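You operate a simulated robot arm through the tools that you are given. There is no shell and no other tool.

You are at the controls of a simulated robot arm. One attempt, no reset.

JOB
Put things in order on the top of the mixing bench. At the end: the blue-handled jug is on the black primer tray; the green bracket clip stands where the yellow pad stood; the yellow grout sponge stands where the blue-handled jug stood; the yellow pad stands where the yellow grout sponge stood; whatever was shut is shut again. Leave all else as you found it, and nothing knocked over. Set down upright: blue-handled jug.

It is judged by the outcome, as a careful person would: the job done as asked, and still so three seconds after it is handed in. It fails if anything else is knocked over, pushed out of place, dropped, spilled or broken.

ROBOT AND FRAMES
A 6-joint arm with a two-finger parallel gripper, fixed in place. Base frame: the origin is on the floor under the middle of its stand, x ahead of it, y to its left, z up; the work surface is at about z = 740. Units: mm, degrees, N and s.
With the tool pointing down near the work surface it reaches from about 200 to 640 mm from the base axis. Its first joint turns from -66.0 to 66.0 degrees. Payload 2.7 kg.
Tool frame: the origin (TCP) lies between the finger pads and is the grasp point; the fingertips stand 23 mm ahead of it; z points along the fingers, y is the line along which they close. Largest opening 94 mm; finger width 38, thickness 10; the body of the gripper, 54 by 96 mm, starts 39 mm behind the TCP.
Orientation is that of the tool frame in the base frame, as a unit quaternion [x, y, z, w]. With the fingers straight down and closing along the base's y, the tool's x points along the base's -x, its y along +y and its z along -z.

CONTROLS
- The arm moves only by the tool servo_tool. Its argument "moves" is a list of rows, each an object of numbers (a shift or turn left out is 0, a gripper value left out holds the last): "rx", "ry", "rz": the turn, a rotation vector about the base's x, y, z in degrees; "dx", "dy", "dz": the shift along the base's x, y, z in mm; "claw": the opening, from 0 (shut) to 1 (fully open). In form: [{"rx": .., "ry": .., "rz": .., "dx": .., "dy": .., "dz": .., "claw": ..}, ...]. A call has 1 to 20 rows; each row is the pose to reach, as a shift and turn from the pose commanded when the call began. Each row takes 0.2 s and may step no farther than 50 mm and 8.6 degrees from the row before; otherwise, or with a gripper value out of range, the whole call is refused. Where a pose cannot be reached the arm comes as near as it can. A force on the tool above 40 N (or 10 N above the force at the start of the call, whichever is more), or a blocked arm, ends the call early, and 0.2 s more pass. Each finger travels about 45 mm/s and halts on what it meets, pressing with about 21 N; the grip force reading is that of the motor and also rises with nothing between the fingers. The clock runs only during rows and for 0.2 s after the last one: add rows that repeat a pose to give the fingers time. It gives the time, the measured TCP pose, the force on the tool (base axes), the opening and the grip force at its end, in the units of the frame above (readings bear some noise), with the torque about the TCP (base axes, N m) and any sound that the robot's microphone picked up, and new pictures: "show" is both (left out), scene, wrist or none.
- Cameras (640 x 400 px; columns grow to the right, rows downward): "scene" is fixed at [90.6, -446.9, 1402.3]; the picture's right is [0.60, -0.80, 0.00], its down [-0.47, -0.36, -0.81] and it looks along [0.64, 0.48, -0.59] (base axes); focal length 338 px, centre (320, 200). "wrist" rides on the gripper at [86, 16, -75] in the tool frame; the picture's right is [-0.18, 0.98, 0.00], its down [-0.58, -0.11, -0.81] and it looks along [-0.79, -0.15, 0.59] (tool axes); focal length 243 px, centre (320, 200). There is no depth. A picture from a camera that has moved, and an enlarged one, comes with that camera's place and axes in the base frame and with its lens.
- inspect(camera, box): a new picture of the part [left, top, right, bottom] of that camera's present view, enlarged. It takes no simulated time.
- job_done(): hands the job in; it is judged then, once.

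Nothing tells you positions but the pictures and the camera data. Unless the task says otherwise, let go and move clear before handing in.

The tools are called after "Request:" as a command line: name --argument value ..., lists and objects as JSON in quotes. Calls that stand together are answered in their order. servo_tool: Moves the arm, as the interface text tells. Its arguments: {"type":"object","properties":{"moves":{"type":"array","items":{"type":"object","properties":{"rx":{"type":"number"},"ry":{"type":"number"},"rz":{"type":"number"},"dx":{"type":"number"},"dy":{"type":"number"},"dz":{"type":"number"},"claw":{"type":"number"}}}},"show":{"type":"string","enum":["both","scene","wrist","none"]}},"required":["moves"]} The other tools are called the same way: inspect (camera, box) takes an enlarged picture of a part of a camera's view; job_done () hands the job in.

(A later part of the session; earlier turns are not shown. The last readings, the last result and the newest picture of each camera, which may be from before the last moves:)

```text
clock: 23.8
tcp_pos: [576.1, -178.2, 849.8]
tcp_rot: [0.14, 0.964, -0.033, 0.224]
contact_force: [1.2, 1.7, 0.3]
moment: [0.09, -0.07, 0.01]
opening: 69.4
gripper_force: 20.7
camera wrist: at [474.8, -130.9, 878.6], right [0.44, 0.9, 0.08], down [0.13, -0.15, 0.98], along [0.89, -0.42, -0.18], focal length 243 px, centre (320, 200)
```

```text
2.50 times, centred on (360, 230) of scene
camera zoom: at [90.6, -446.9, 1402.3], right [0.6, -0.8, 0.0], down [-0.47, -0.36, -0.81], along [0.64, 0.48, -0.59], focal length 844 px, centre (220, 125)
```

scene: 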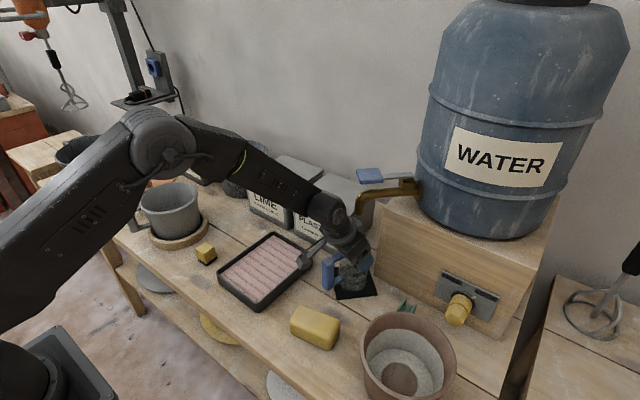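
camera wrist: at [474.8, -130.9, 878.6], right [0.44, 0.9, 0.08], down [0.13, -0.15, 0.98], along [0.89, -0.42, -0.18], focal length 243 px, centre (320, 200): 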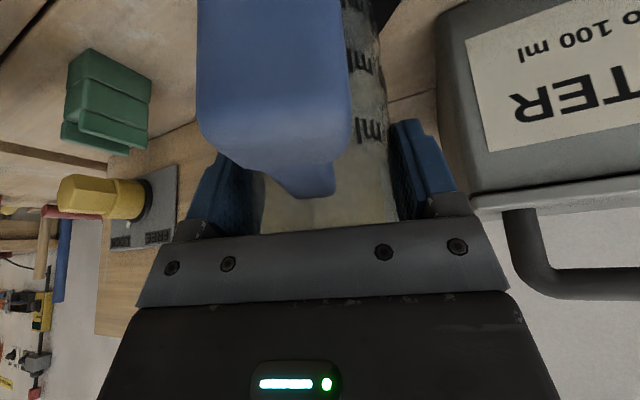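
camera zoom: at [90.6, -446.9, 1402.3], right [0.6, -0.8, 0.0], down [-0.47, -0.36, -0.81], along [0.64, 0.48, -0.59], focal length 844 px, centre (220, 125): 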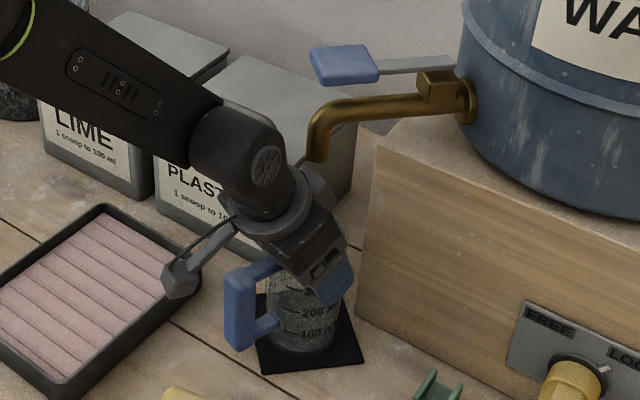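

Gripped again with no stray forces. I'll lift a few millimetres while pulling back at once, out from under the spout.

Request:
servo_tool --moves '[{"dz": 2.5, "dx": -1, "dy": 0.3}, {"dz": 4, "dx": -5, "dy": 1.5}, {"dz": 4, "dx": -10, "dy": 3}, {"dz": 4, "dx": -16, "dy": 4.7}, {"dz": 5, "dx": -23, "dy": 6.8}, {"dz": 7, "dx": -30, "dy": 8.9}, {"dz": 7, "dx": -30, "dy": 8.9}]'

Request:
inspect --camera "scene" --box '[290, 150, 430, 310]'

```text
clock: 25.4
tcp_pos: [546.2, -169.6, 857.1]
tcp_rot: [0.139, 0.964, -0.031, 0.223]
contact_force: [0.5, 0.2, -1.2]
moment: [0.04, 0.01, -0.01]
opening: 69.2
gripper_force: 21.0
camera wrist: at [445.5, -122.8, 885.8], right [0.44, 0.9, 0.08], down [0.13, -0.15, 0.98], along [0.89, -0.42, -0.18], focal length 243 px, centre (320, 200)
```

scene: 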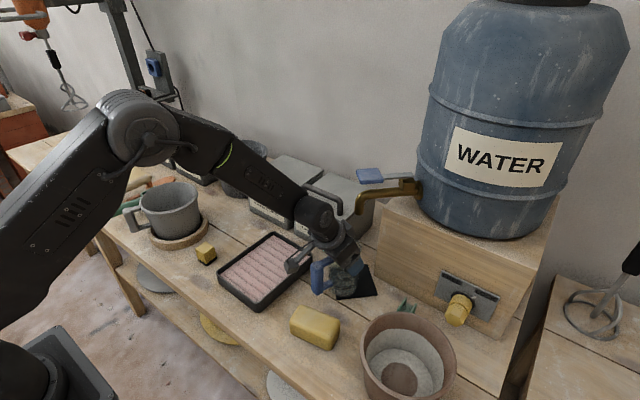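
wrist: 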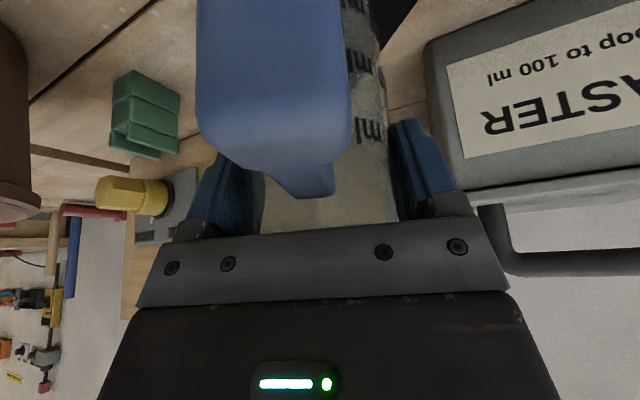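

```text
2.50 times, centred on (360, 230) of scene
camera zoom: at [90.6, -446.9, 1402.3], right [0.6, -0.8, 0.0], down [-0.47, -0.36, -0.81], along [0.64, 0.48, -0.59], focal length 844 px, centre (220, 125)
```

zoom: 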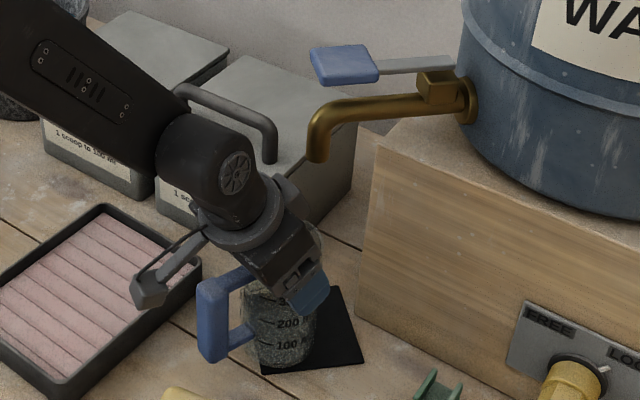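

The jug is clear of the spout, hanging upright and light. I'll lift it and swing it over the tray, turning the tool with the arm.

Request:
servo_tool --moves '[{"dz": 8}, {"dz": 20}, {"dz": 32}, {"dz": 43}, {"dz": 45, "dx": 0.7, "dy": 27.6, "rz": 2.6}, {"dz": 45, "dx": -0.1, "dy": 54.8, "rz": 5.2}, {"dz": 45, "dx": -2.3, "dy": 81.7, "rz": 7.8}, {"dz": 45, "dx": -5.7, "dy": 108.1, "rz": 10.4}, {"dz": 45, "dx": -10.4, "dy": 134, "rz": 13}, {"dz": 45, "dx": -16.3, "dy": 159.3, "rz": 15.6}, {"dz": 45, "dx": -23.4, "dy": 184.2, "rz": 18.2}, {"dz": 45, "dx": -23.4, "dy": 184.2, "rz": 18.2}]'

Request:
inspect --camera "scene" --box '[200, 170, 360, 330]'

```text
clock: 28.0
tcp_pos: [521.0, 14.7, 901.0]
tcp_rot: [-0.015, 0.974, 0.003, 0.226]
contact_force: [-0.3, 0.1, -1.3]
moment: [0.0, 0.0, -0.03]
opening: 69.2
gripper_force: 20.7
camera wrist: at [411.4, 27.9, 930.9], right [0.14, 0.99, 0.08], down [0.17, -0.1, 0.98], along [0.98, -0.12, -0.18], focal length 243 px, centre (320, 200)
```

scene: 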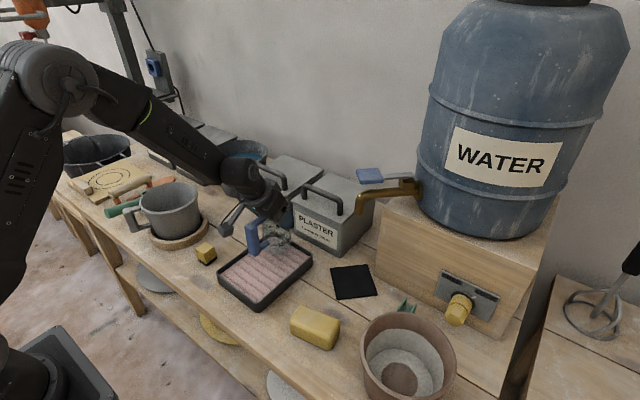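
wrist: 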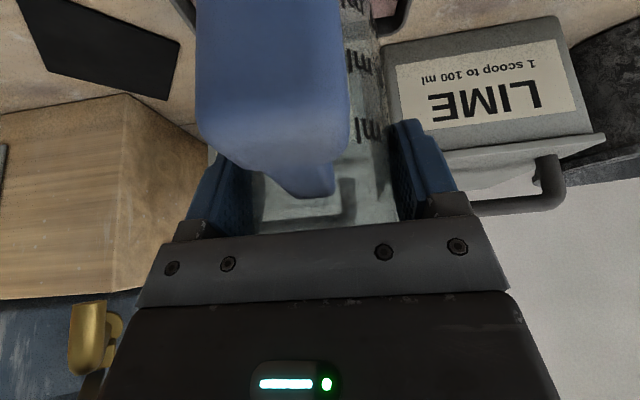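

```text
2.50 times, centred on (280, 250) of scene
camera zoom: at [90.6, -446.9, 1402.3], right [0.6, -0.8, 0.0], down [-0.47, -0.36, -0.81], along [0.64, 0.48, -0.59], focal length 844 px, centre (420, 75)
```

zoom: 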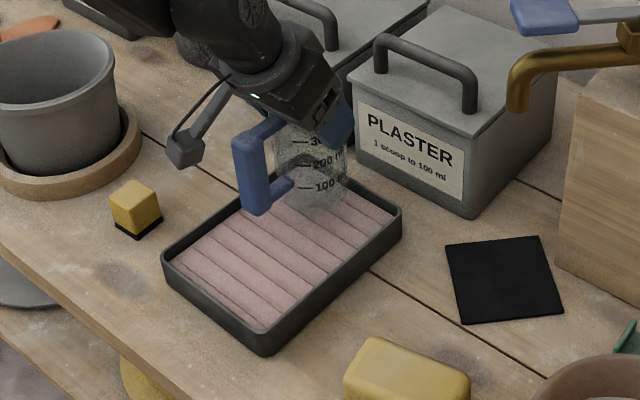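

The jug hangs over the far half of the tray, well inside its rim. I'm lowering it in stages and watching the force.

Request:
servo_tool --moves '[{"dx": 2, "dz": -7}, {"dx": 3, "dz": -14}, {"dx": 3, "dz": -21}, {"dx": 3, "dz": -27}, {"dx": 3, "dz": -27}]' --show "none"

Request:
inspect --camera "scene" --box '[210, 190, 330, 310]'

```text
clock: 29.2
tcp_pos: [525.9, 14.4, 875.1]
tcp_rot: [-0.013, 0.974, 0.004, 0.225]
contact_force: [0.6, -0.9, -2.1]
moment: [0.01, -0.01, 0.03]
opening: 69.4
gripper_force: 21.0
```

```text
3.33 times, centred on (270, 250) of scene
camera zoom: at [90.6, -446.9, 1402.3], right [0.6, -0.8, 0.0], down [-0.47, -0.36, -0.81], along [0.64, 0.48, -0.59], focal length 1126 px, centre (487, 33)
```

zoom: 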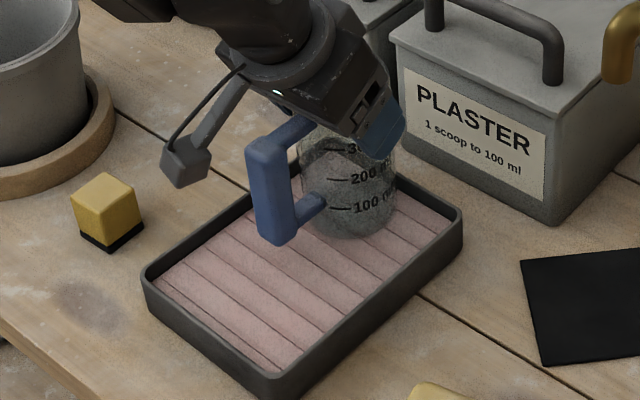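

The jug's bottom is about 25 mm above bench height and close to the ribs. I'm continuing down in small steps.

Request:
servo_tool --moves '[{"dz": -3}, {"dz": -6}, {"dz": -8}, {"dz": -8}]' --show "none"

Request:
inspect --camera "scene" --box '[210, 190, 330, 310]'

```text
clock: 30.2
tcp_pos: [527.9, 14.9, 869.1]
tcp_rot: [-0.015, 0.973, 0.004, 0.231]
contact_force: [-0.2, -0.2, 29.9]
moment: [-0.03, -0.04, -0.13]
opening: 68.3
gripper_force: 20.9
```

```text
3.33 times, centred on (270, 250) of scene
camera zoom: at [90.0, -446.9, 1402.4], right [0.6, -0.8, 0.0], down [-0.47, -0.36, -0.81], along [0.64, 0.48, -0.59], focal length 1126 px, centre (487, 33)
```

zoom: 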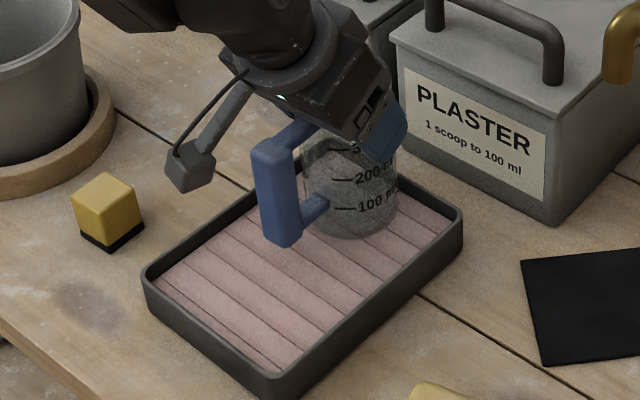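

The jug is resting on the tray, pressed a bit hard at 30 N. I'll ease off and then open.

Request:
servo_tool --moves '[{"dz": 1}, {"dz": 1.6}, {"dz": 1.6}]' --show "none"

```text
clock: 31.0
tcp_pos: [527.2, 14.4, 870.0]
tcp_rot: [-0.014, 0.973, 0.004, 0.228]
contact_force: [6.4, 1.9, 19.6]
moment: [-0.04, -0.21, 0.04]
opening: 68.3
gripper_force: 21.1
```

Request:
servo_tool --moves '[{"dz": 1}, {"dz": 2}, {"dz": 2}]' --show "none"

Request:
inspect --camera "scene" --box '[230, 190, 330, 290]'

```text
clock: 31.8
tcp_pos: [524.0, 14.0, 869.9]
tcp_rot: [-0.013, 0.974, 0.003, 0.225]
contact_force: [2.3, 0.9, 8.7]
moment: [0.09, -0.39, -0.04]
opening: 68.3
gripper_force: 21.3
```

```text
4.00 times, centred on (280, 240) of scene
camera zoom: at [90.5, -446.9, 1402.3], right [0.6, -0.8, 0.0], down [-0.47, -0.36, -0.81], along [0.64, 0.48, -0.59], focal length 1351 px, centre (480, 40)
```

zoom: 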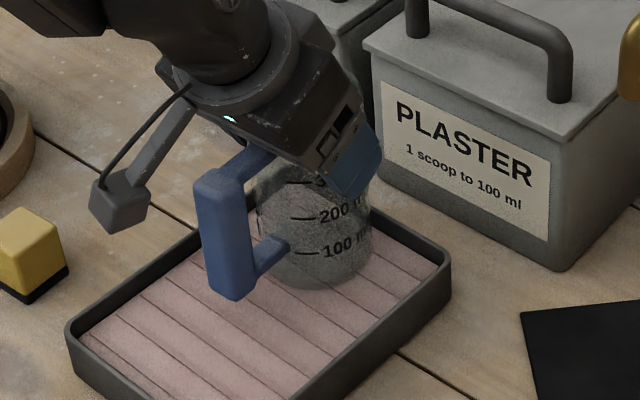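

Force is down to 9 N and the jug stands straight on the ribs. I'm opening the fingers.

Request:
servo_tool --moves '[{"dz": 1.2}, {"dz": 1.2, "claw": 0.78}, {"dz": 1.2, "claw": 0.86}, {"dz": 1.2, "claw": 0.94}, {"dz": 1.2, "claw": 1.0}, {"dz": 1.2, "claw": 1.0}]'

Request:
inspect --camera "scene" --box '[230, 190, 330, 290]'

Request:
inspect --camera "wrist" --box '[160, 0, 480, 240]'

```text
clock: 33.2
tcp_pos: [525.0, 14.5, 873.1]
tcp_rot: [-0.014, 0.974, 0.003, 0.225]
contact_force: [0.3, 0.2, 0.2]
moment: [0.0, -0.02, -0.02]
opening: 93.9
gripper_force: 0.0
camera wrist: at [414.7, 27.4, 900.4], right [0.14, 0.99, 0.08], down [0.17, -0.1, 0.98], along [0.98, -0.12, -0.18], focal length 243 px, centre (320, 200)
```

scene: 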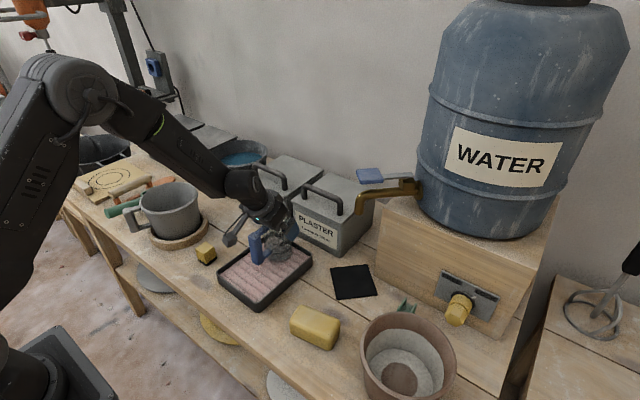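
wrist: 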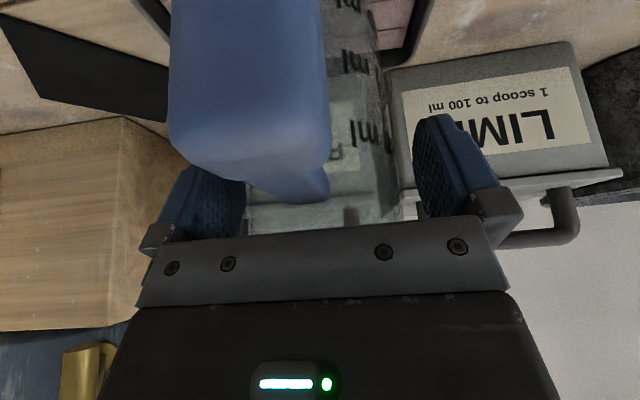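

```text
4.00 times, centred on (280, 240) of scene
camera zoom: at [90.6, -446.9, 1402.3], right [0.6, -0.8, 0.0], down [-0.47, -0.36, -0.81], along [0.64, 0.48, -0.59], focal length 1351 px, centre (480, 40)
```

zoom: 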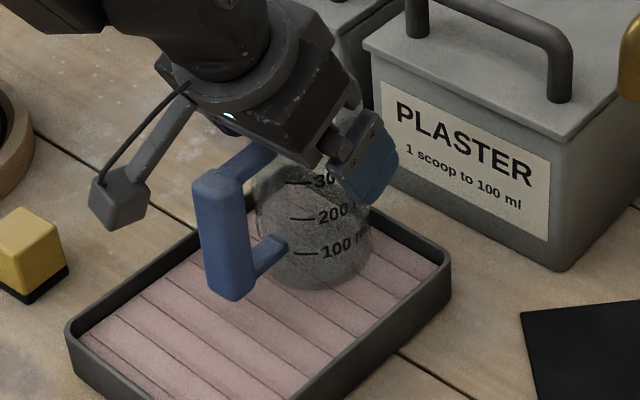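

```text
1.67 times, centred on (320, 120) of wrist
camera zoom: at [414.7, 27.4, 900.4], right [0.14, 0.99, 0.08], down [0.17, -0.1, 0.98], along [0.98, -0.12, -0.18], focal length 404 px, centre (320, 333)
```

zoom: 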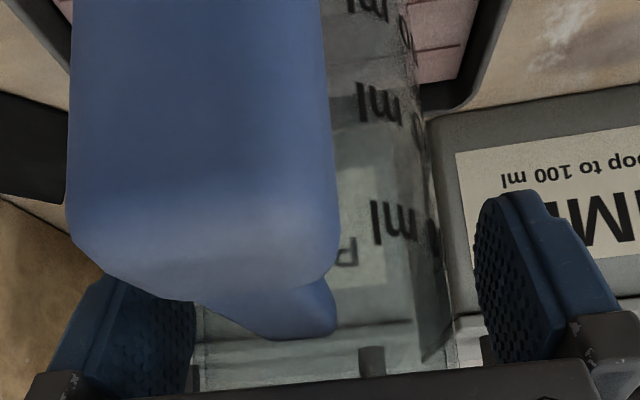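

The jug stands free on the tray and upright. I'll centre the fingers slightly and back out along the tool axis until they're above the rim.

Request:
servo_tool --moves '[{"dy": -2.5}, {"dx": -4, "dy": -2.5, "dz": 9}, {"dx": -10, "dy": -2.5, "dz": 21}, {"dx": -17, "dy": -2.6, "dz": 36}, {"dx": -27, "dy": -2.7, "dz": 55}, {"dx": -38, "dy": -2.8, "dz": 78}, {"dx": -48, "dy": -2.8, "dz": 100}, {"dx": -70, "dy": -2.8, "dz": 125}, {"dx": -70, "dy": -2.8, "dz": 125}]'

Request:
inspect --camera "scene" --box '[210, 180, 350, 320]'

```text
clock: 35.2
tcp_pos: [455.2, 9.9, 995.0]
tcp_rot: [-0.015, 0.974, 0.003, 0.226]
contact_force: [0.1, -0.1, 0.1]
moment: [-0.05, -0.02, 0.01]
opening: 93.9
gripper_force: 0.1
camera wrist: at [345.8, 22.8, 1024.0], right [0.14, 0.99, 0.08], down [0.17, -0.1, 0.98], along [0.98, -0.12, -0.18], focal length 243 px, centre (320, 200)
```

scene: 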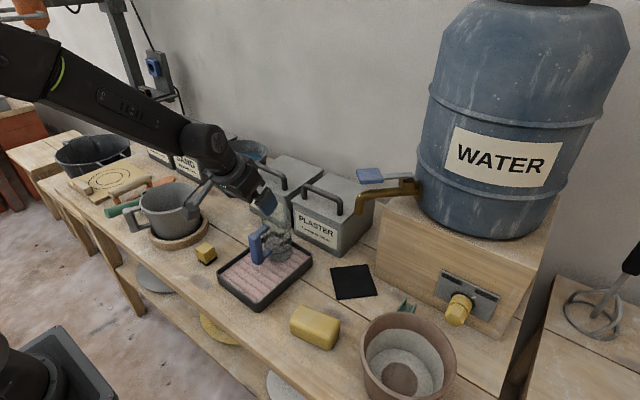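
wrist: 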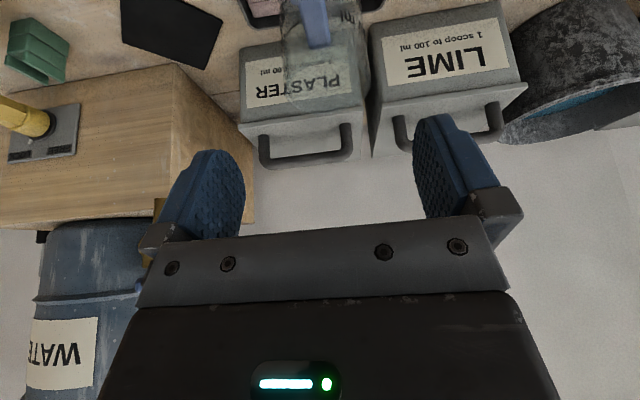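

```text
2.86 times, centred on (280, 250) of scene
camera zoom: at [90.5, -446.9, 1402.3], right [0.6, -0.8, 0.0], down [-0.47, -0.36, -0.81], along [0.64, 0.48, -0.59], focal length 965 px, centre (434, 57)
```

zoom: 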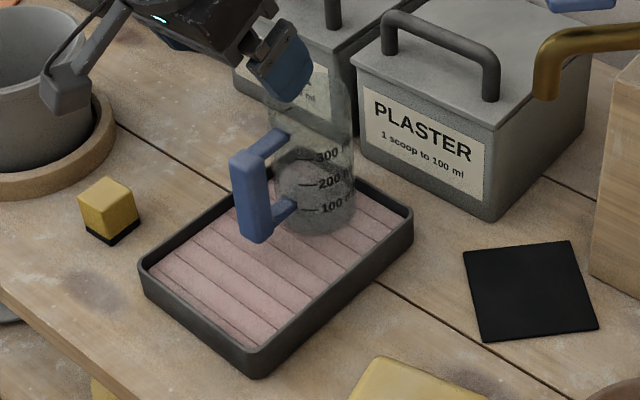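

The jug is on the tray, upright and free. Next is the sponge at about (413, -189), roughly 88 × 56 mm with its long side across. It must go under the spout, so I'll grip it across its short side with a sideways tilt. First I'll straighten the tool and turn it.

Request:
servo_tool --moves '[{"rx": -0.11, "ry": 6.5, "dx": -10, "dy": -5, "dz": 5}, {"rx": -0.22, "ry": 13, "dx": -25, "dy": -20, "dz": 10}, {"rx": -0.33, "ry": 19.5, "dx": -40, "dy": -50, "dz": 10}, {"rx": -0.45, "ry": 26, "dx": -50, "dy": -85, "dz": 10}, {"rx": -0.45, "ry": 26, "dx": -55, "dy": -120, "dz": 10}, {"rx": -0.45, "ry": 26, "dx": -55, "dy": -120, "dz": 10}]' --show "none"

Request:
servo_tool --moves '[{"rz": -7.8, "dy": -5}, {"rz": -15.6, "dy": -15}, {"rz": -23.4, "dy": -25}, {"rz": -31.2, "dy": -35}, {"rz": -39, "dy": -45}, {"rz": -46.8, "dy": -55}, {"rz": -54.6, "dy": -65}, {"rz": -62.4, "dy": -72}, {"rz": -70.2, "dy": -79}, {"rz": -78, "dy": -79}, {"rz": -78, "dy": -79}]'

```text
clock: 36.6
tcp_pos: [401.8, -109.8, 1006.5]
tcp_rot: [-0.014, 1.0, 0.002, 0.001]
contact_force: [-0.3, 0.4, 0.5]
moment: [0.01, -0.01, -0.02]
opening: 94.0
gripper_force: 0.1
```

```text
clock: 39.0
tcp_pos: [401.1, -188.3, 1006.6]
tcp_rot: [0.619, 0.786, 0.002, 0.002]
contact_force: [0.2, -0.2, 0.1]
moment: [-0.02, 0.07, -0.02]
opening: 93.8
gripper_force: 0.2
camera wrist: at [396.7, -99.9, 1081.0], right [1.0, 0.05, 0.01], down [0.03, -0.59, 0.81], along [0.04, -0.81, -0.59], focal length 243 px, centre (320, 200)
```

scene: 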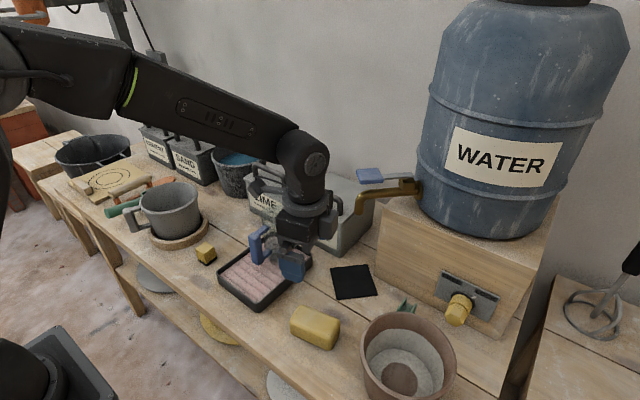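
wrist: 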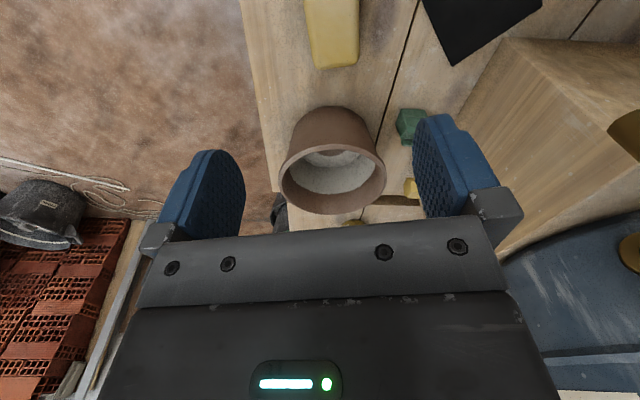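

The sponge is at the top of this view. I'll enlarge it to measure its outline.

Request:
inspect --camera "wrist" --box '[240, 0, 480, 150]'

Request:
inspect --camera "scene" --box '[270, 250, 400, 370]'

```text
2.67 times, centred on (360, 75) of wrist
camera zoom: at [396.7, -99.9, 1081.0], right [1.0, 0.05, 0.01], down [0.03, -0.59, 0.81], along [0.04, -0.81, -0.59], focal length 647 px, centre (213, 533)
```

zoom: 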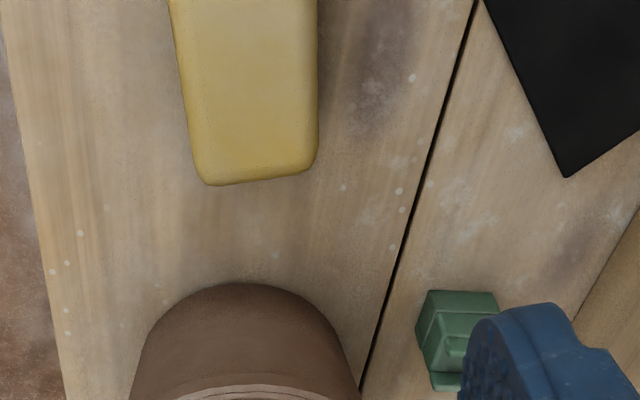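

```text
3.33 times, centred on (335, 310) of scene
camera zoom: at [90.6, -446.9, 1402.3], right [0.6, -0.8, 0.0], down [-0.47, -0.36, -0.81], along [0.64, 0.48, -0.59], focal length 1126 px, centre (270, -167)
```

zoom: 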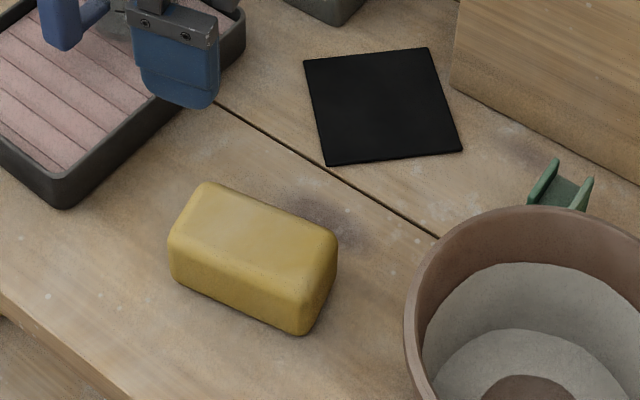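

The mat's centre checks out at (587, -177). The two views disagree on the sponge by about 10 mm, so I'll shift the camera back to see all of it before descending.

Request:
servo_tool --moves '[{"dy": 40, "dx": 10}, {"dy": 75, "dx": 17}, {"dy": 75, "dx": 17}]' --show "none"

Request:
inspect --camera "wrist" --box '[220, 0, 440, 140]'

```text
clock: 39.8
tcp_pos: [418.0, -112.3, 1006.9]
tcp_rot: [0.619, 0.786, 0.001, 0.003]
contact_force: [0.4, 0.1, -0.6]
moment: [0.02, 0.02, 0.01]
opening: 93.7
gripper_force: 0.0
```

```text
2.86 times, centred on (330, 70) of wrist
camera zoom: at [413.5, -24.6, 1081.6], right [1.0, 0.05, 0.01], down [0.03, -0.59, 0.81], along [0.04, -0.81, -0.59], focal length 693 px, centre (291, 571)
```

zoom: 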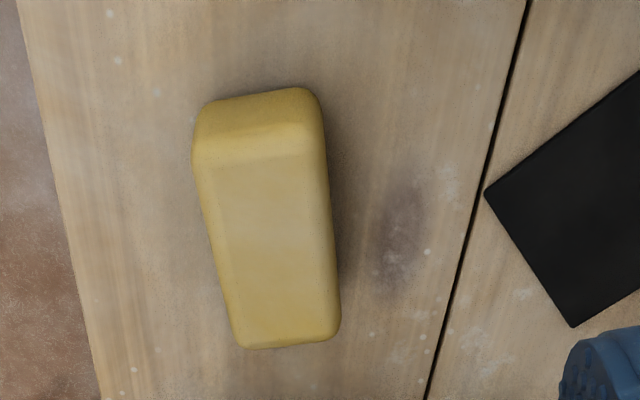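

Now the sponge is fully visible: centre about (415, -191), about 94 × 53 mm, short axis at azimuth about 10°. I'll fine-turn the tool, tilt it 20° along the sponge's length, and descend to a pre-grasp.

Request:
servo_tool --moves '[{"rz": -3, "dx": -2, "dy": 0, "dz": -20}, {"rz": -3, "dx": -2, "dy": 0, "dz": -40}]' --show "none"

Request:
servo_tool --moves '[{"rx": -6.55, "ry": -1.21, "dz": -10}, {"rx": -13.1, "ry": -2.43, "dz": -25, "dy": -10}, {"rx": -19.66, "ry": -3.64, "dz": -45, "dy": -25, "dx": -3}, {"rx": -19.66, "ry": -3.64, "dz": -70, "dy": -38, "dx": -5}, {"rx": -19.66, "ry": -3.64, "dz": -95, "dy": -45, "dx": -7}, {"rx": -19.66, "ry": -3.64, "dz": -95, "dy": -45, "dx": -7}]'

```text
clock: 40.4
tcp_pos: [414.4, -112.1, 967.3]
tcp_rot: [0.64, 0.769, 0.001, 0.003]
contact_force: [0.4, -0.2, 0.1]
moment: [0.01, 0.02, 0.03]
opening: 94.1
gripper_force: 0.0
```

```text
clock: 41.8
tcp_pos: [409.5, -157.8, 870.3]
tcp_rot: [0.629, 0.757, -0.11, 0.136]
contact_force: [-1.0, 0.2, 0.1]
moment: [-0.01, 0.0, -0.01]
opening: 94.1
gripper_force: 0.0
camera wrist: at [405.5, -48.9, 910.3], right [1.0, 0.01, 0.07], down [-0.06, -0.29, 0.96], along [0.03, -0.96, -0.28], focal length 243 px, centre (320, 200)
```

scene: 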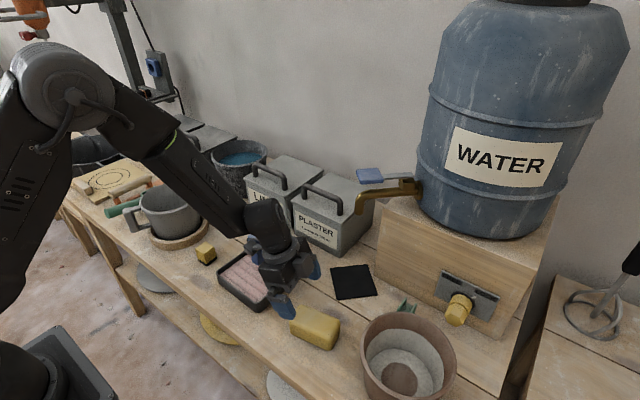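
wrist: 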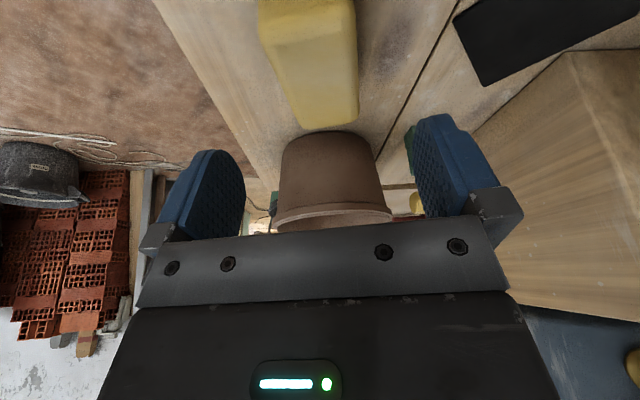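

The sponge lies straight ahead on the tool axis. I'm descending along it in stages.

Request:
servo_tool --moves '[{"dx": 1.6, "dy": -8.4, "dz": -23.5}, {"dx": 3.1, "dy": -16.8, "dz": -47}, {"dx": 4.5, "dy": -24.4, "dz": -68}, {"dx": 4.5, "dy": -24.4, "dz": -68}]' --show "wrist"

Request:
inspect --camera "scene" --box '[230, 220, 390, 370]'

```text
clock: 42.8
tcp_pos: [414.3, -178.8, 802.2]
tcp_rot: [0.628, 0.758, -0.109, 0.137]
contact_force: [-0.2, 0.2, 0.2]
moment: [-0.01, -0.02, -0.02]
opening: 93.8
gripper_force: 0.1
camera wrist: at [410.4, -72.0, 842.8], right [1.0, 0.01, 0.07], down [-0.06, -0.29, 0.96], along [0.03, -0.96, -0.28], focal length 243 px, centre (320, 200)
```

wrist: 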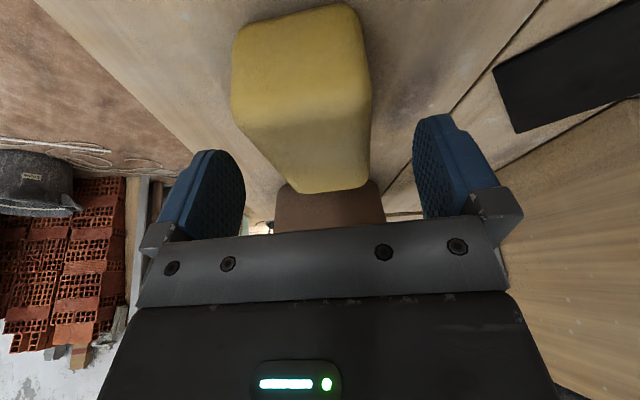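

```text
2.67 times, centred on (310, 295) of scene
camera zoom: at [90.6, -446.9, 1402.3], right [0.6, -0.8, 0.0], down [-0.47, -0.36, -0.81], along [0.64, 0.48, -0.59], focal length 901 px, centre (347, -53)
```

zoom: 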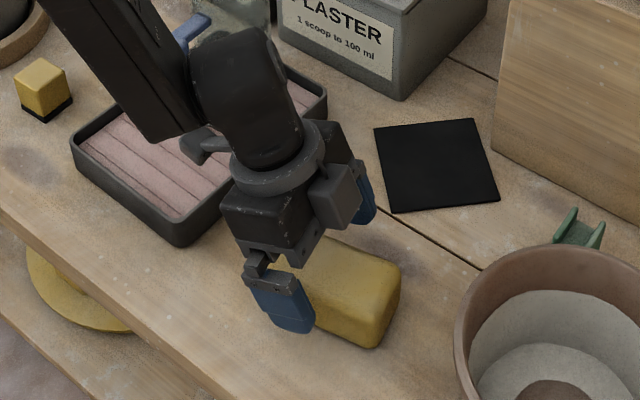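

Aligned. I'm descending the last 28 mm and closing on the sponge.

Request:
servo_tool --moves '[{"dx": 0.4, "dy": -4, "dz": -10}, {"dx": 0.7, "dy": -8, "dz": -19}, {"dx": 1, "dy": -12, "dz": -27}, {"dx": 1, "dy": -12, "dz": -28}, {"dx": 1, "dy": -12, "dz": -28, "claw": 0.85}, {"dx": 1, "dy": -12, "dz": -28, "claw": 0.7}, {"dx": 1, "dy": -12, "dz": -28, "claw": 0.58}, {"dx": 1, "dy": -12, "dz": -28, "claw": 0.48}, {"dx": 1, "dy": -12, "dz": -28, "claw": 0.48}]'

Request:
inspect --camera "scene" --box '[230, 220, 390, 370]'

```text
clock: 44.8
tcp_pos: [413.0, -192.8, 774.1]
tcp_rot: [0.629, 0.758, -0.111, 0.135]
contact_force: [-1.2, 0.1, 0.0]
moment: [0.0, -0.02, -0.01]
opening: 54.4
gripper_force: 21.1
camera wrist: at [409.9, -85.6, 814.8], right [1.0, 0.01, 0.07], down [-0.06, -0.29, 0.96], along [0.03, -0.96, -0.28], focal length 243 px, centre (320, 200)
```

scene: 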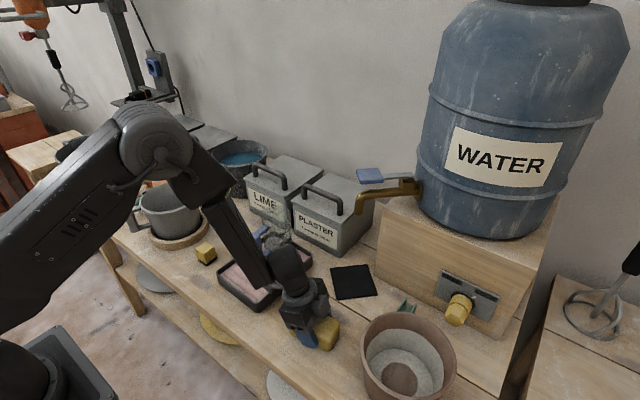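
wrist: 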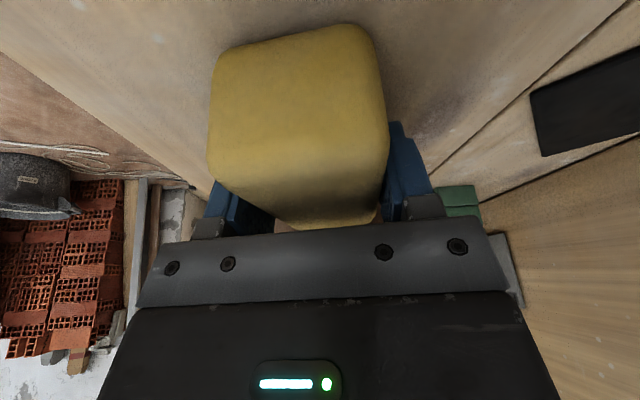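

```text
2.67 times, centred on (310, 295) of scene
camera zoom: at [90.6, -446.9, 1402.3], right [0.6, -0.8, 0.0], down [-0.47, -0.36, -0.81], along [0.64, 0.48, -0.59], focal length 901 px, centre (347, -53)
```

zoom: 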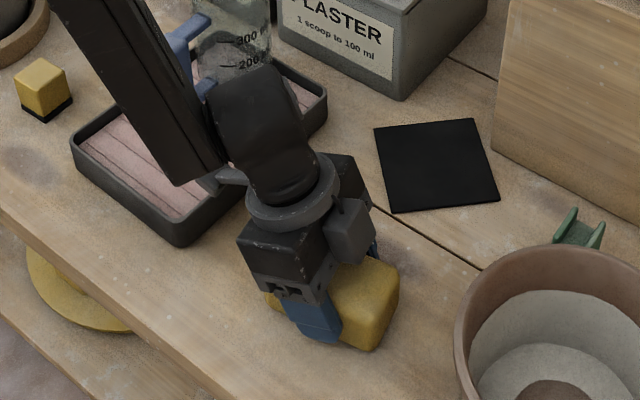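

The sponge is held at 54 mm. I'll lift it and turn it so that it points outward along the arm, arriving in front of the spout area.

Request:
servo_tool --moves '[{"dz": 8}, {"dz": 30}, {"dz": 60}, {"dz": 85}, {"dz": 90, "rz": 7, "dx": 11, "dy": 4}, {"dz": 90, "rz": 14, "dx": 23, "dy": 8}, {"dz": 90, "rz": 21, "dx": 34, "dy": 12}, {"dz": 90, "rz": 28, "dx": 46, "dy": 16}, {"dz": 90, "rz": 35, "dx": 57, "dy": 20}, {"dz": 90, "rz": 42, "dx": 69, "dy": 24}, {"dz": 90, "rz": 49, "dx": 80, "dy": 28}, {"dz": 90, "rz": 56, "dx": 91, "dy": 32}, {"dz": 90, "rz": 62.5, "dx": 100, "dy": 35}, {"dz": 90, "rz": 62.5, "dx": 100, "dy": 35}]'

Request:
inspect --camera "scene" --box '[270, 180, 430, 330]'

```text
clock: 47.8
tcp_pos: [514.4, -158.8, 864.5]
tcp_rot: [0.144, 0.974, -0.023, 0.173]
contact_force: [-1.1, -0.9, -0.5]
moment: [-0.02, 0.03, 0.01]
opening: 54.6
gripper_force: 21.2
camera wrist: at [417.4, -112.3, 906.2], right [0.45, 0.89, 0.07], down [0.22, -0.19, 0.96], along [0.86, -0.41, -0.28], focal length 243 px, centre (320, 200)
```

scene: 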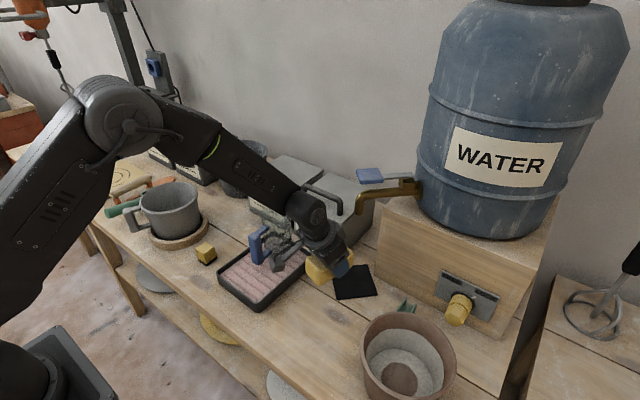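
wrist: 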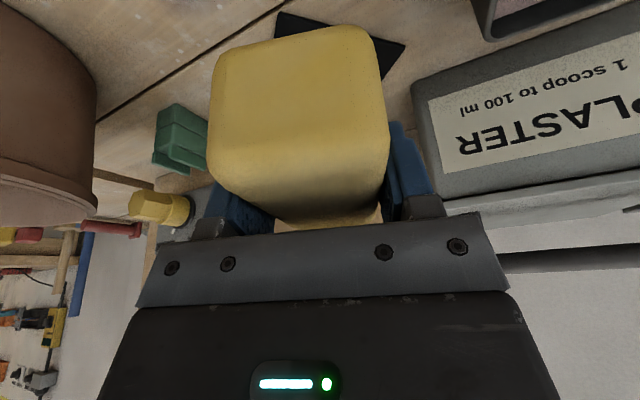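

```text
2.67 times, centred on (350, 255) of scene
camera zoom: at [90.6, -446.9, 1402.3], right [0.6, -0.8, 0.0], down [-0.47, -0.36, -0.81], along [0.64, 0.48, -0.59], focal length 901 px, centre (240, 53)
```

zoom: 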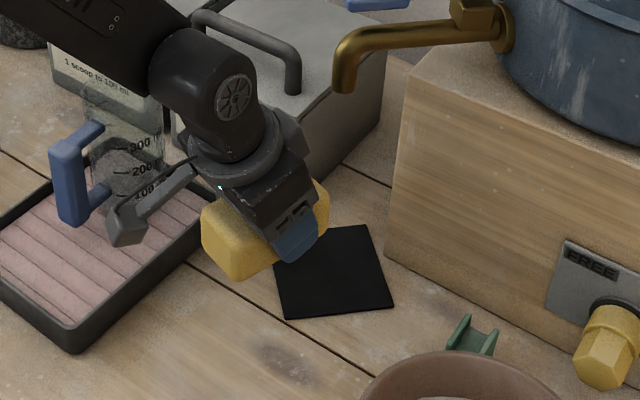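

The sponge is level and lined up with the mat. I'm going down first in front of the spout, then sliding in beneath it with the tool leaning back.

Request:
servo_tool --moves '[{"dz": -20}, {"dz": -40}, {"dz": -60}, {"dz": -75}, {"dz": -77, "dx": 10, "dy": -2.8}, {"dz": -77, "dx": 22, "dy": -6.1}, {"dz": -77, "dx": 34, "dy": -9.5}, {"dz": -77, "dx": 44, "dy": -12.3}, {"dz": -77, "dx": 44, "dy": -12.3}]'

Request:
inspect --camera "scene" --box '[290, 150, 450, 310]'

```text
clock: 49.8
tcp_pos: [557.1, -172.4, 788.8]
tcp_rot: [0.144, 0.974, -0.023, 0.173]
contact_force: [-0.5, 0.0, -0.8]
moment: [0.01, -0.01, -0.01]
opening: 54.5
gripper_force: 20.5
camera wrist: at [460.9, -124.6, 828.8], right [0.45, 0.89, 0.07], down [0.22, -0.19, 0.96], along [0.86, -0.42, -0.28], focal length 243 px, centre (320, 200)
```

scene: 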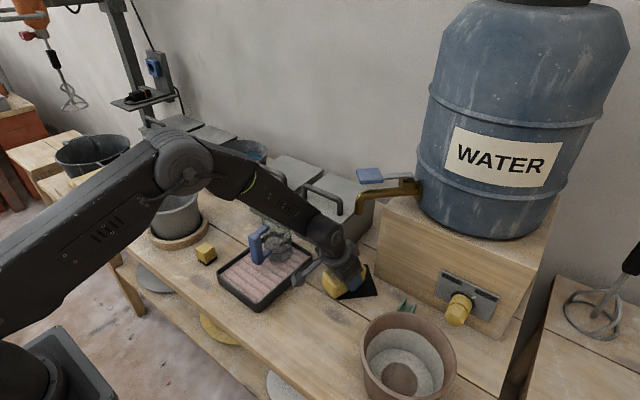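
wrist: 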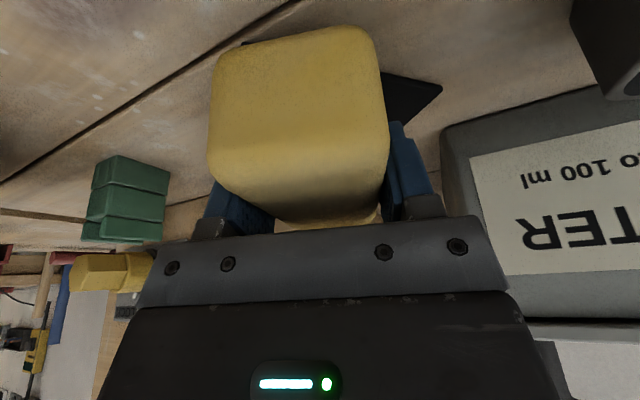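

```text
2.50 times, centred on (370, 230) of scene
camera zoom: at [90.6, -446.9, 1402.3], right [0.6, -0.8, 0.0], down [-0.47, -0.36, -0.81], along [0.64, 0.48, -0.59], focal length 844 px, centre (195, 125)
```

zoom: 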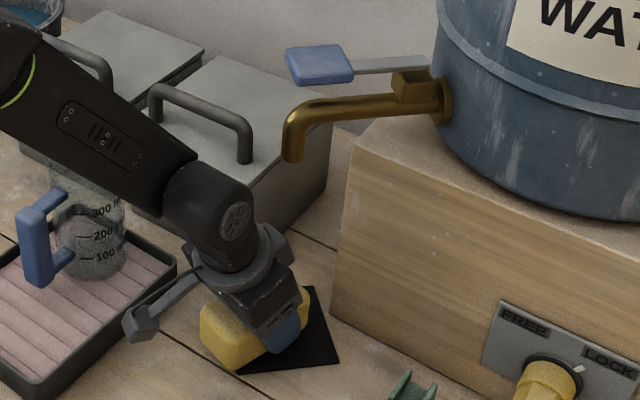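

There's plenty of room under the spout. I'll slide forward to the mat centre and lower gently.

Request:
servo_tool --moves '[{"dx": 10, "dy": -2.2}, {"dx": 20, "dy": -4.4}, {"dx": 30, "dy": -6.6}, {"dx": 30, "dy": -6.6, "dz": -5}, {"dx": 30, "dy": -6.6, "dz": -9}, {"dx": 30, "dy": -6.6, "dz": -9}]'

Request:
inspect --camera "scene" --box '[290, 150, 450, 310]'

```text
clock: 51.2
tcp_pos: [589.2, -178.1, 778.6]
tcp_rot: [0.144, 0.974, -0.024, 0.173]
contact_force: [-0.4, -0.7, -0.2]
moment: [-0.02, 0.0, 0.04]
opening: 54.5
gripper_force: 21.1
camera wrist: at [490.9, -131.4, 819.7], right [0.45, 0.89, 0.07], down [0.22, -0.19, 0.96], along [0.86, -0.42, -0.28], focal length 243 px, centre (320, 200)
```

scene: 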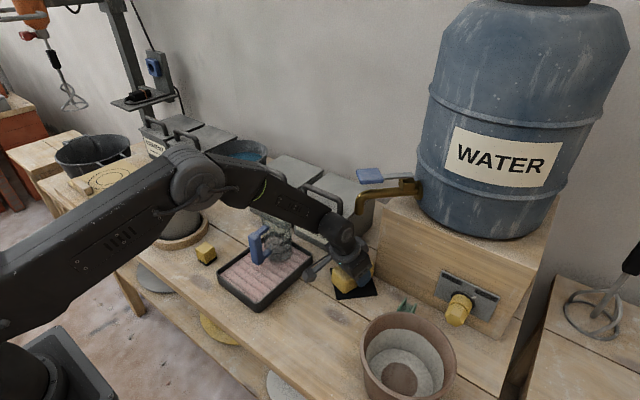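
wrist: 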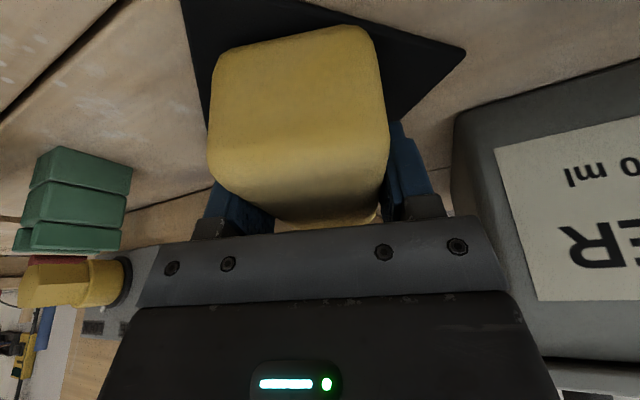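

```text
2.50 times, centred on (370, 230) of scene
camera zoom: at [90.6, -446.9, 1402.3], right [0.6, -0.8, 0.0], down [-0.47, -0.36, -0.81], along [0.64, 0.48, -0.59], focal length 844 px, centre (195, 125)
```

zoom: 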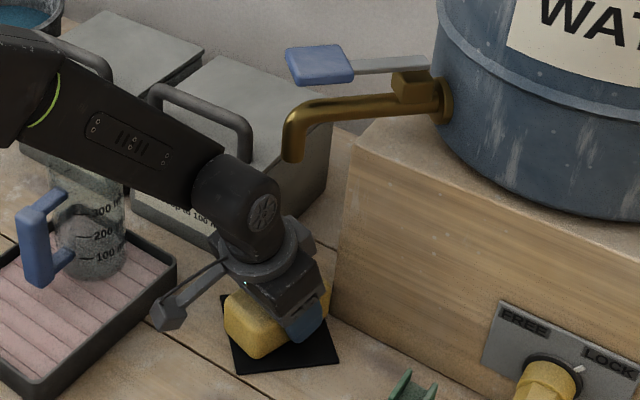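

The sponge is over the mat centre, about 2 mm up. I'm lowering to contact and releasing.

Request:
servo_tool --moves '[{"dx": -1, "dz": -1.2}, {"dx": -1, "dz": -2.2}, {"dx": -1, "dz": -2.8}, {"dx": -1, "dz": -2.8}]' --show "none"

```text
clock: 52.2
tcp_pos: [586.6, -177.8, 779.1]
tcp_rot: [0.144, 0.974, -0.024, 0.175]
contact_force: [-1.9, 5.3, 18.3]
moment: [0.2, 0.71, -0.09]
opening: 54.4
gripper_force: 20.4
```

Request:
servo_tool --moves '[{"dz": 1.0}, {"dz": 1.6}, {"dz": 1.6}, {"dz": 1.6, "claw": 0.62}, {"dz": 1.6, "claw": 0.72}, {"dz": 1.6, "claw": 0.8}, {"dz": 1.6, "claw": 0.8}]'

Request:
inspect --camera "scene" --box '[290, 150, 450, 310]'

```text
clock: 53.8
tcp_pos: [587.8, -178.5, 777.7]
tcp_rot: [0.145, 0.974, -0.024, 0.173]
contact_force: [-0.4, -0.4, 0.1]
moment: [0.01, -0.02, 0.01]
opening: 75.4
gripper_force: 0.0
camera wrist: at [489.9, -131.9, 819.0], right [0.45, 0.89, 0.07], down [0.23, -0.19, 0.96], along [0.86, -0.42, -0.28], focal length 243 px, centre (320, 200)
```

scene: 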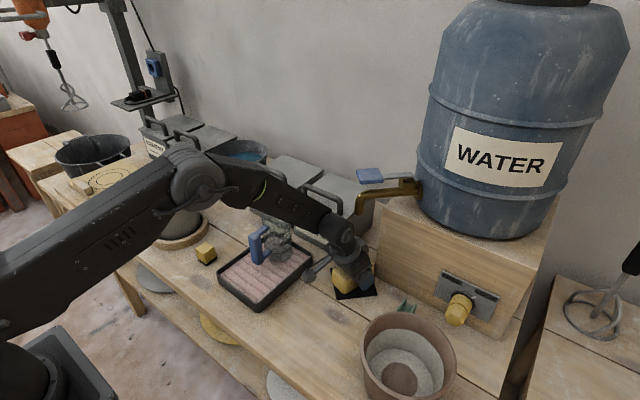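
wrist: 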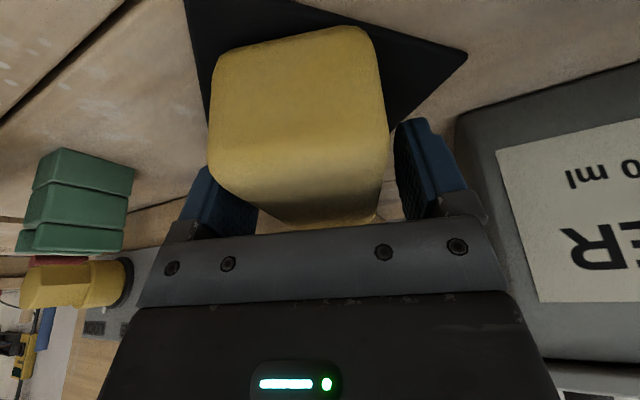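

```text
2.50 times, centred on (370, 230) of scene
camera zoom: at [90.6, -446.9, 1402.3], right [0.6, -0.8, 0.0], down [-0.47, -0.36, -0.81], along [0.64, 0.48, -0.59], focal length 844 px, centre (195, 125)
```

zoom: 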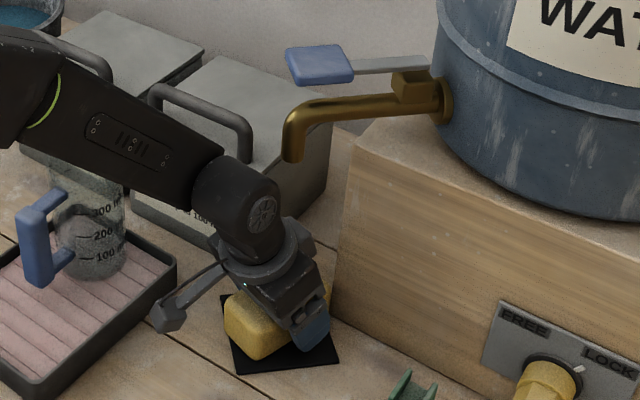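

The sponge is free on the mat. I'll open wider and slide straight back at low level, fingers either side of the sponge, to stay clear of the spout.

Request:
servo_tool --moves '[{"claw": 0.92, "dz": 1.5}, {"claw": 0.95, "dz": 3}, {"claw": 0.95, "dz": 4, "dx": -10, "dy": 2.9}, {"dz": 4, "dx": -25, "dy": 7.2}, {"dz": 5, "dx": -40, "dy": 11.5}, {"dz": 6, "dx": -55, "dy": 15.8}, {"dz": 8, "dx": -70, "dy": 20}, {"dz": 15, "dx": -85, "dy": 24.4}, {"dz": 30, "dx": -100, "dy": 28.7}, {"dz": 55, "dx": -112, "dy": 32}, {"dz": 85, "dx": -120, "dy": 34}, {"dz": 85, "dx": -120, "dy": 34}]'

Request:
inspect --camera "scene" --box '[290, 150, 450, 310]'

```text
clock: 56.4
tcp_pos: [464.4, -144.6, 862.2]
tcp_rot: [0.144, 0.974, -0.024, 0.173]
contact_force: [0.2, 0.3, -0.1]
moment: [0.01, 0.03, 0.0]
opening: 89.3
gripper_force: 0.0
camera wrist: at [368.0, -98.2, 903.5], right [0.45, 0.89, 0.07], down [0.23, -0.19, 0.96], along [0.86, -0.41, -0.28], focal length 243 px, centre (320, 200)
```

scene: 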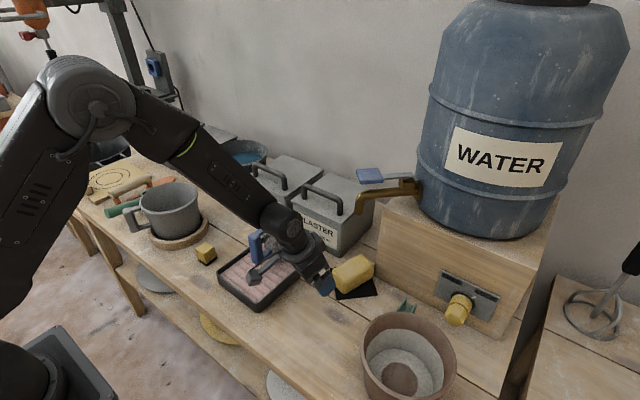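
wrist: 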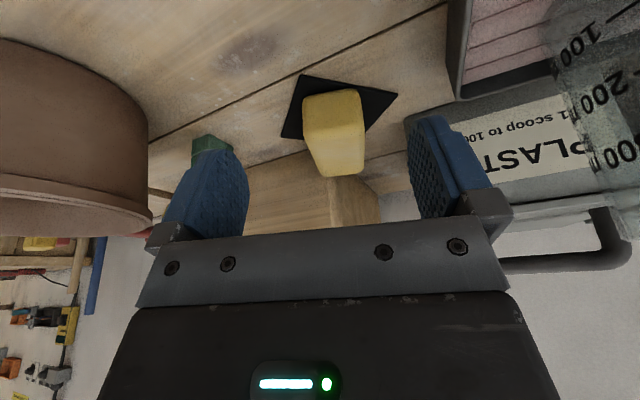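

```text
2.50 times, centred on (370, 230) of scene
camera zoom: at [90.5, -446.9, 1402.3], right [0.6, -0.8, 0.0], down [-0.47, -0.36, -0.81], along [0.64, 0.48, -0.59], focal length 844 px, centre (195, 125)
```

zoom: 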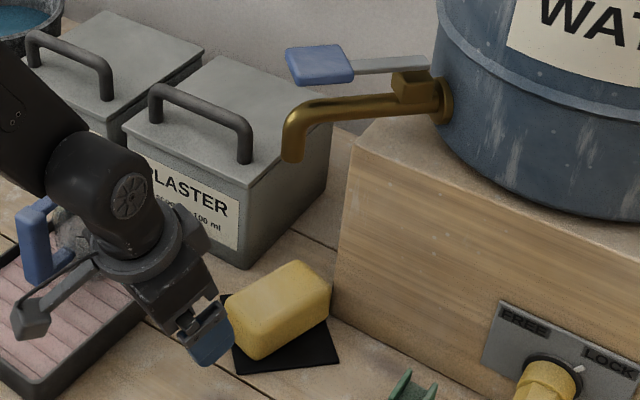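

The sponge stands squarely on the mat. Next is the small yellow pad near (418, 179). I'll straighten the tool, swing over to the left side and look.

Request:
servo_tool --moves '[{"dz": 25, "rx": 1.8, "ry": 6.4, "dx": -15}, {"dz": 55, "rx": 3.7, "ry": 12.9, "dx": -40, "dy": 10}, {"dz": 85, "rx": 5.5, "ry": 19.3, "dx": -70, "dy": 25}, {"dz": 95, "rx": 5.5, "ry": 19.3, "dx": -100, "dy": 45}, {"dz": 95, "rx": 5.5, "ry": 19.3, "dx": -100, "dy": 45}]' --show "none"

Request:
servo_tool --moves '[{"rz": 6.5, "dy": 35, "dx": -5}, {"rz": 13, "dy": 70, "dx": -15}, {"rz": 19.5, "dy": 110, "dx": -25}, {"rz": 26, "dy": 150, "dx": -40}, {"rz": 32.5, "dy": 190, "dx": -55}, {"rz": 39, "dy": 226, "dx": -70}, {"rz": 39, "dy": 226, "dx": -70}]'

```text
clock: 57.6
tcp_pos: [367.2, -99.8, 955.5]
tcp_rot: [0.147, 0.989, -0.001, 0.001]
contact_force: [-0.4, -0.2, 0.0]
moment: [0.0, 0.03, 0.05]
opening: 89.3
gripper_force: 0.1
```

```text
clock: 59.2
tcp_pos: [296.7, 127.3, 957.2]
tcp_rot: [-0.193, 0.981, -0.001, 0.0]
contact_force: [-0.8, 0.7, -0.1]
moment: [-0.03, -0.03, 0.01]
opening: 89.1
gripper_force: 0.1
camera wrist: at [210.8, 109.8, 1032.4], right [-0.2, 0.98, 0.0], down [0.58, 0.12, 0.81], along [0.79, 0.16, -0.59], focal length 243 px, centre (320, 200)
```

scene: 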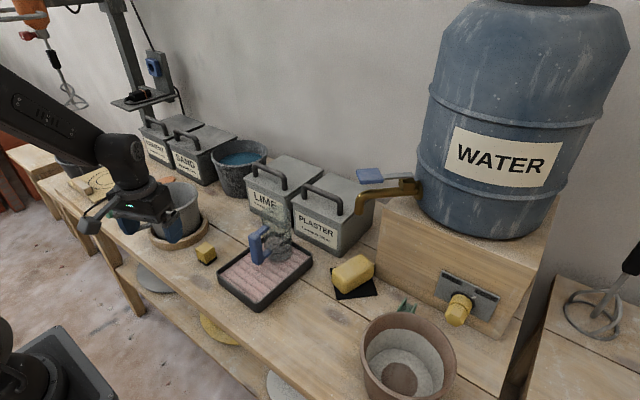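
wrist: 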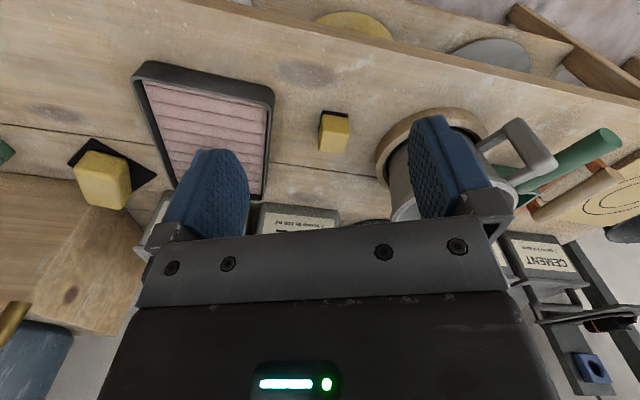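

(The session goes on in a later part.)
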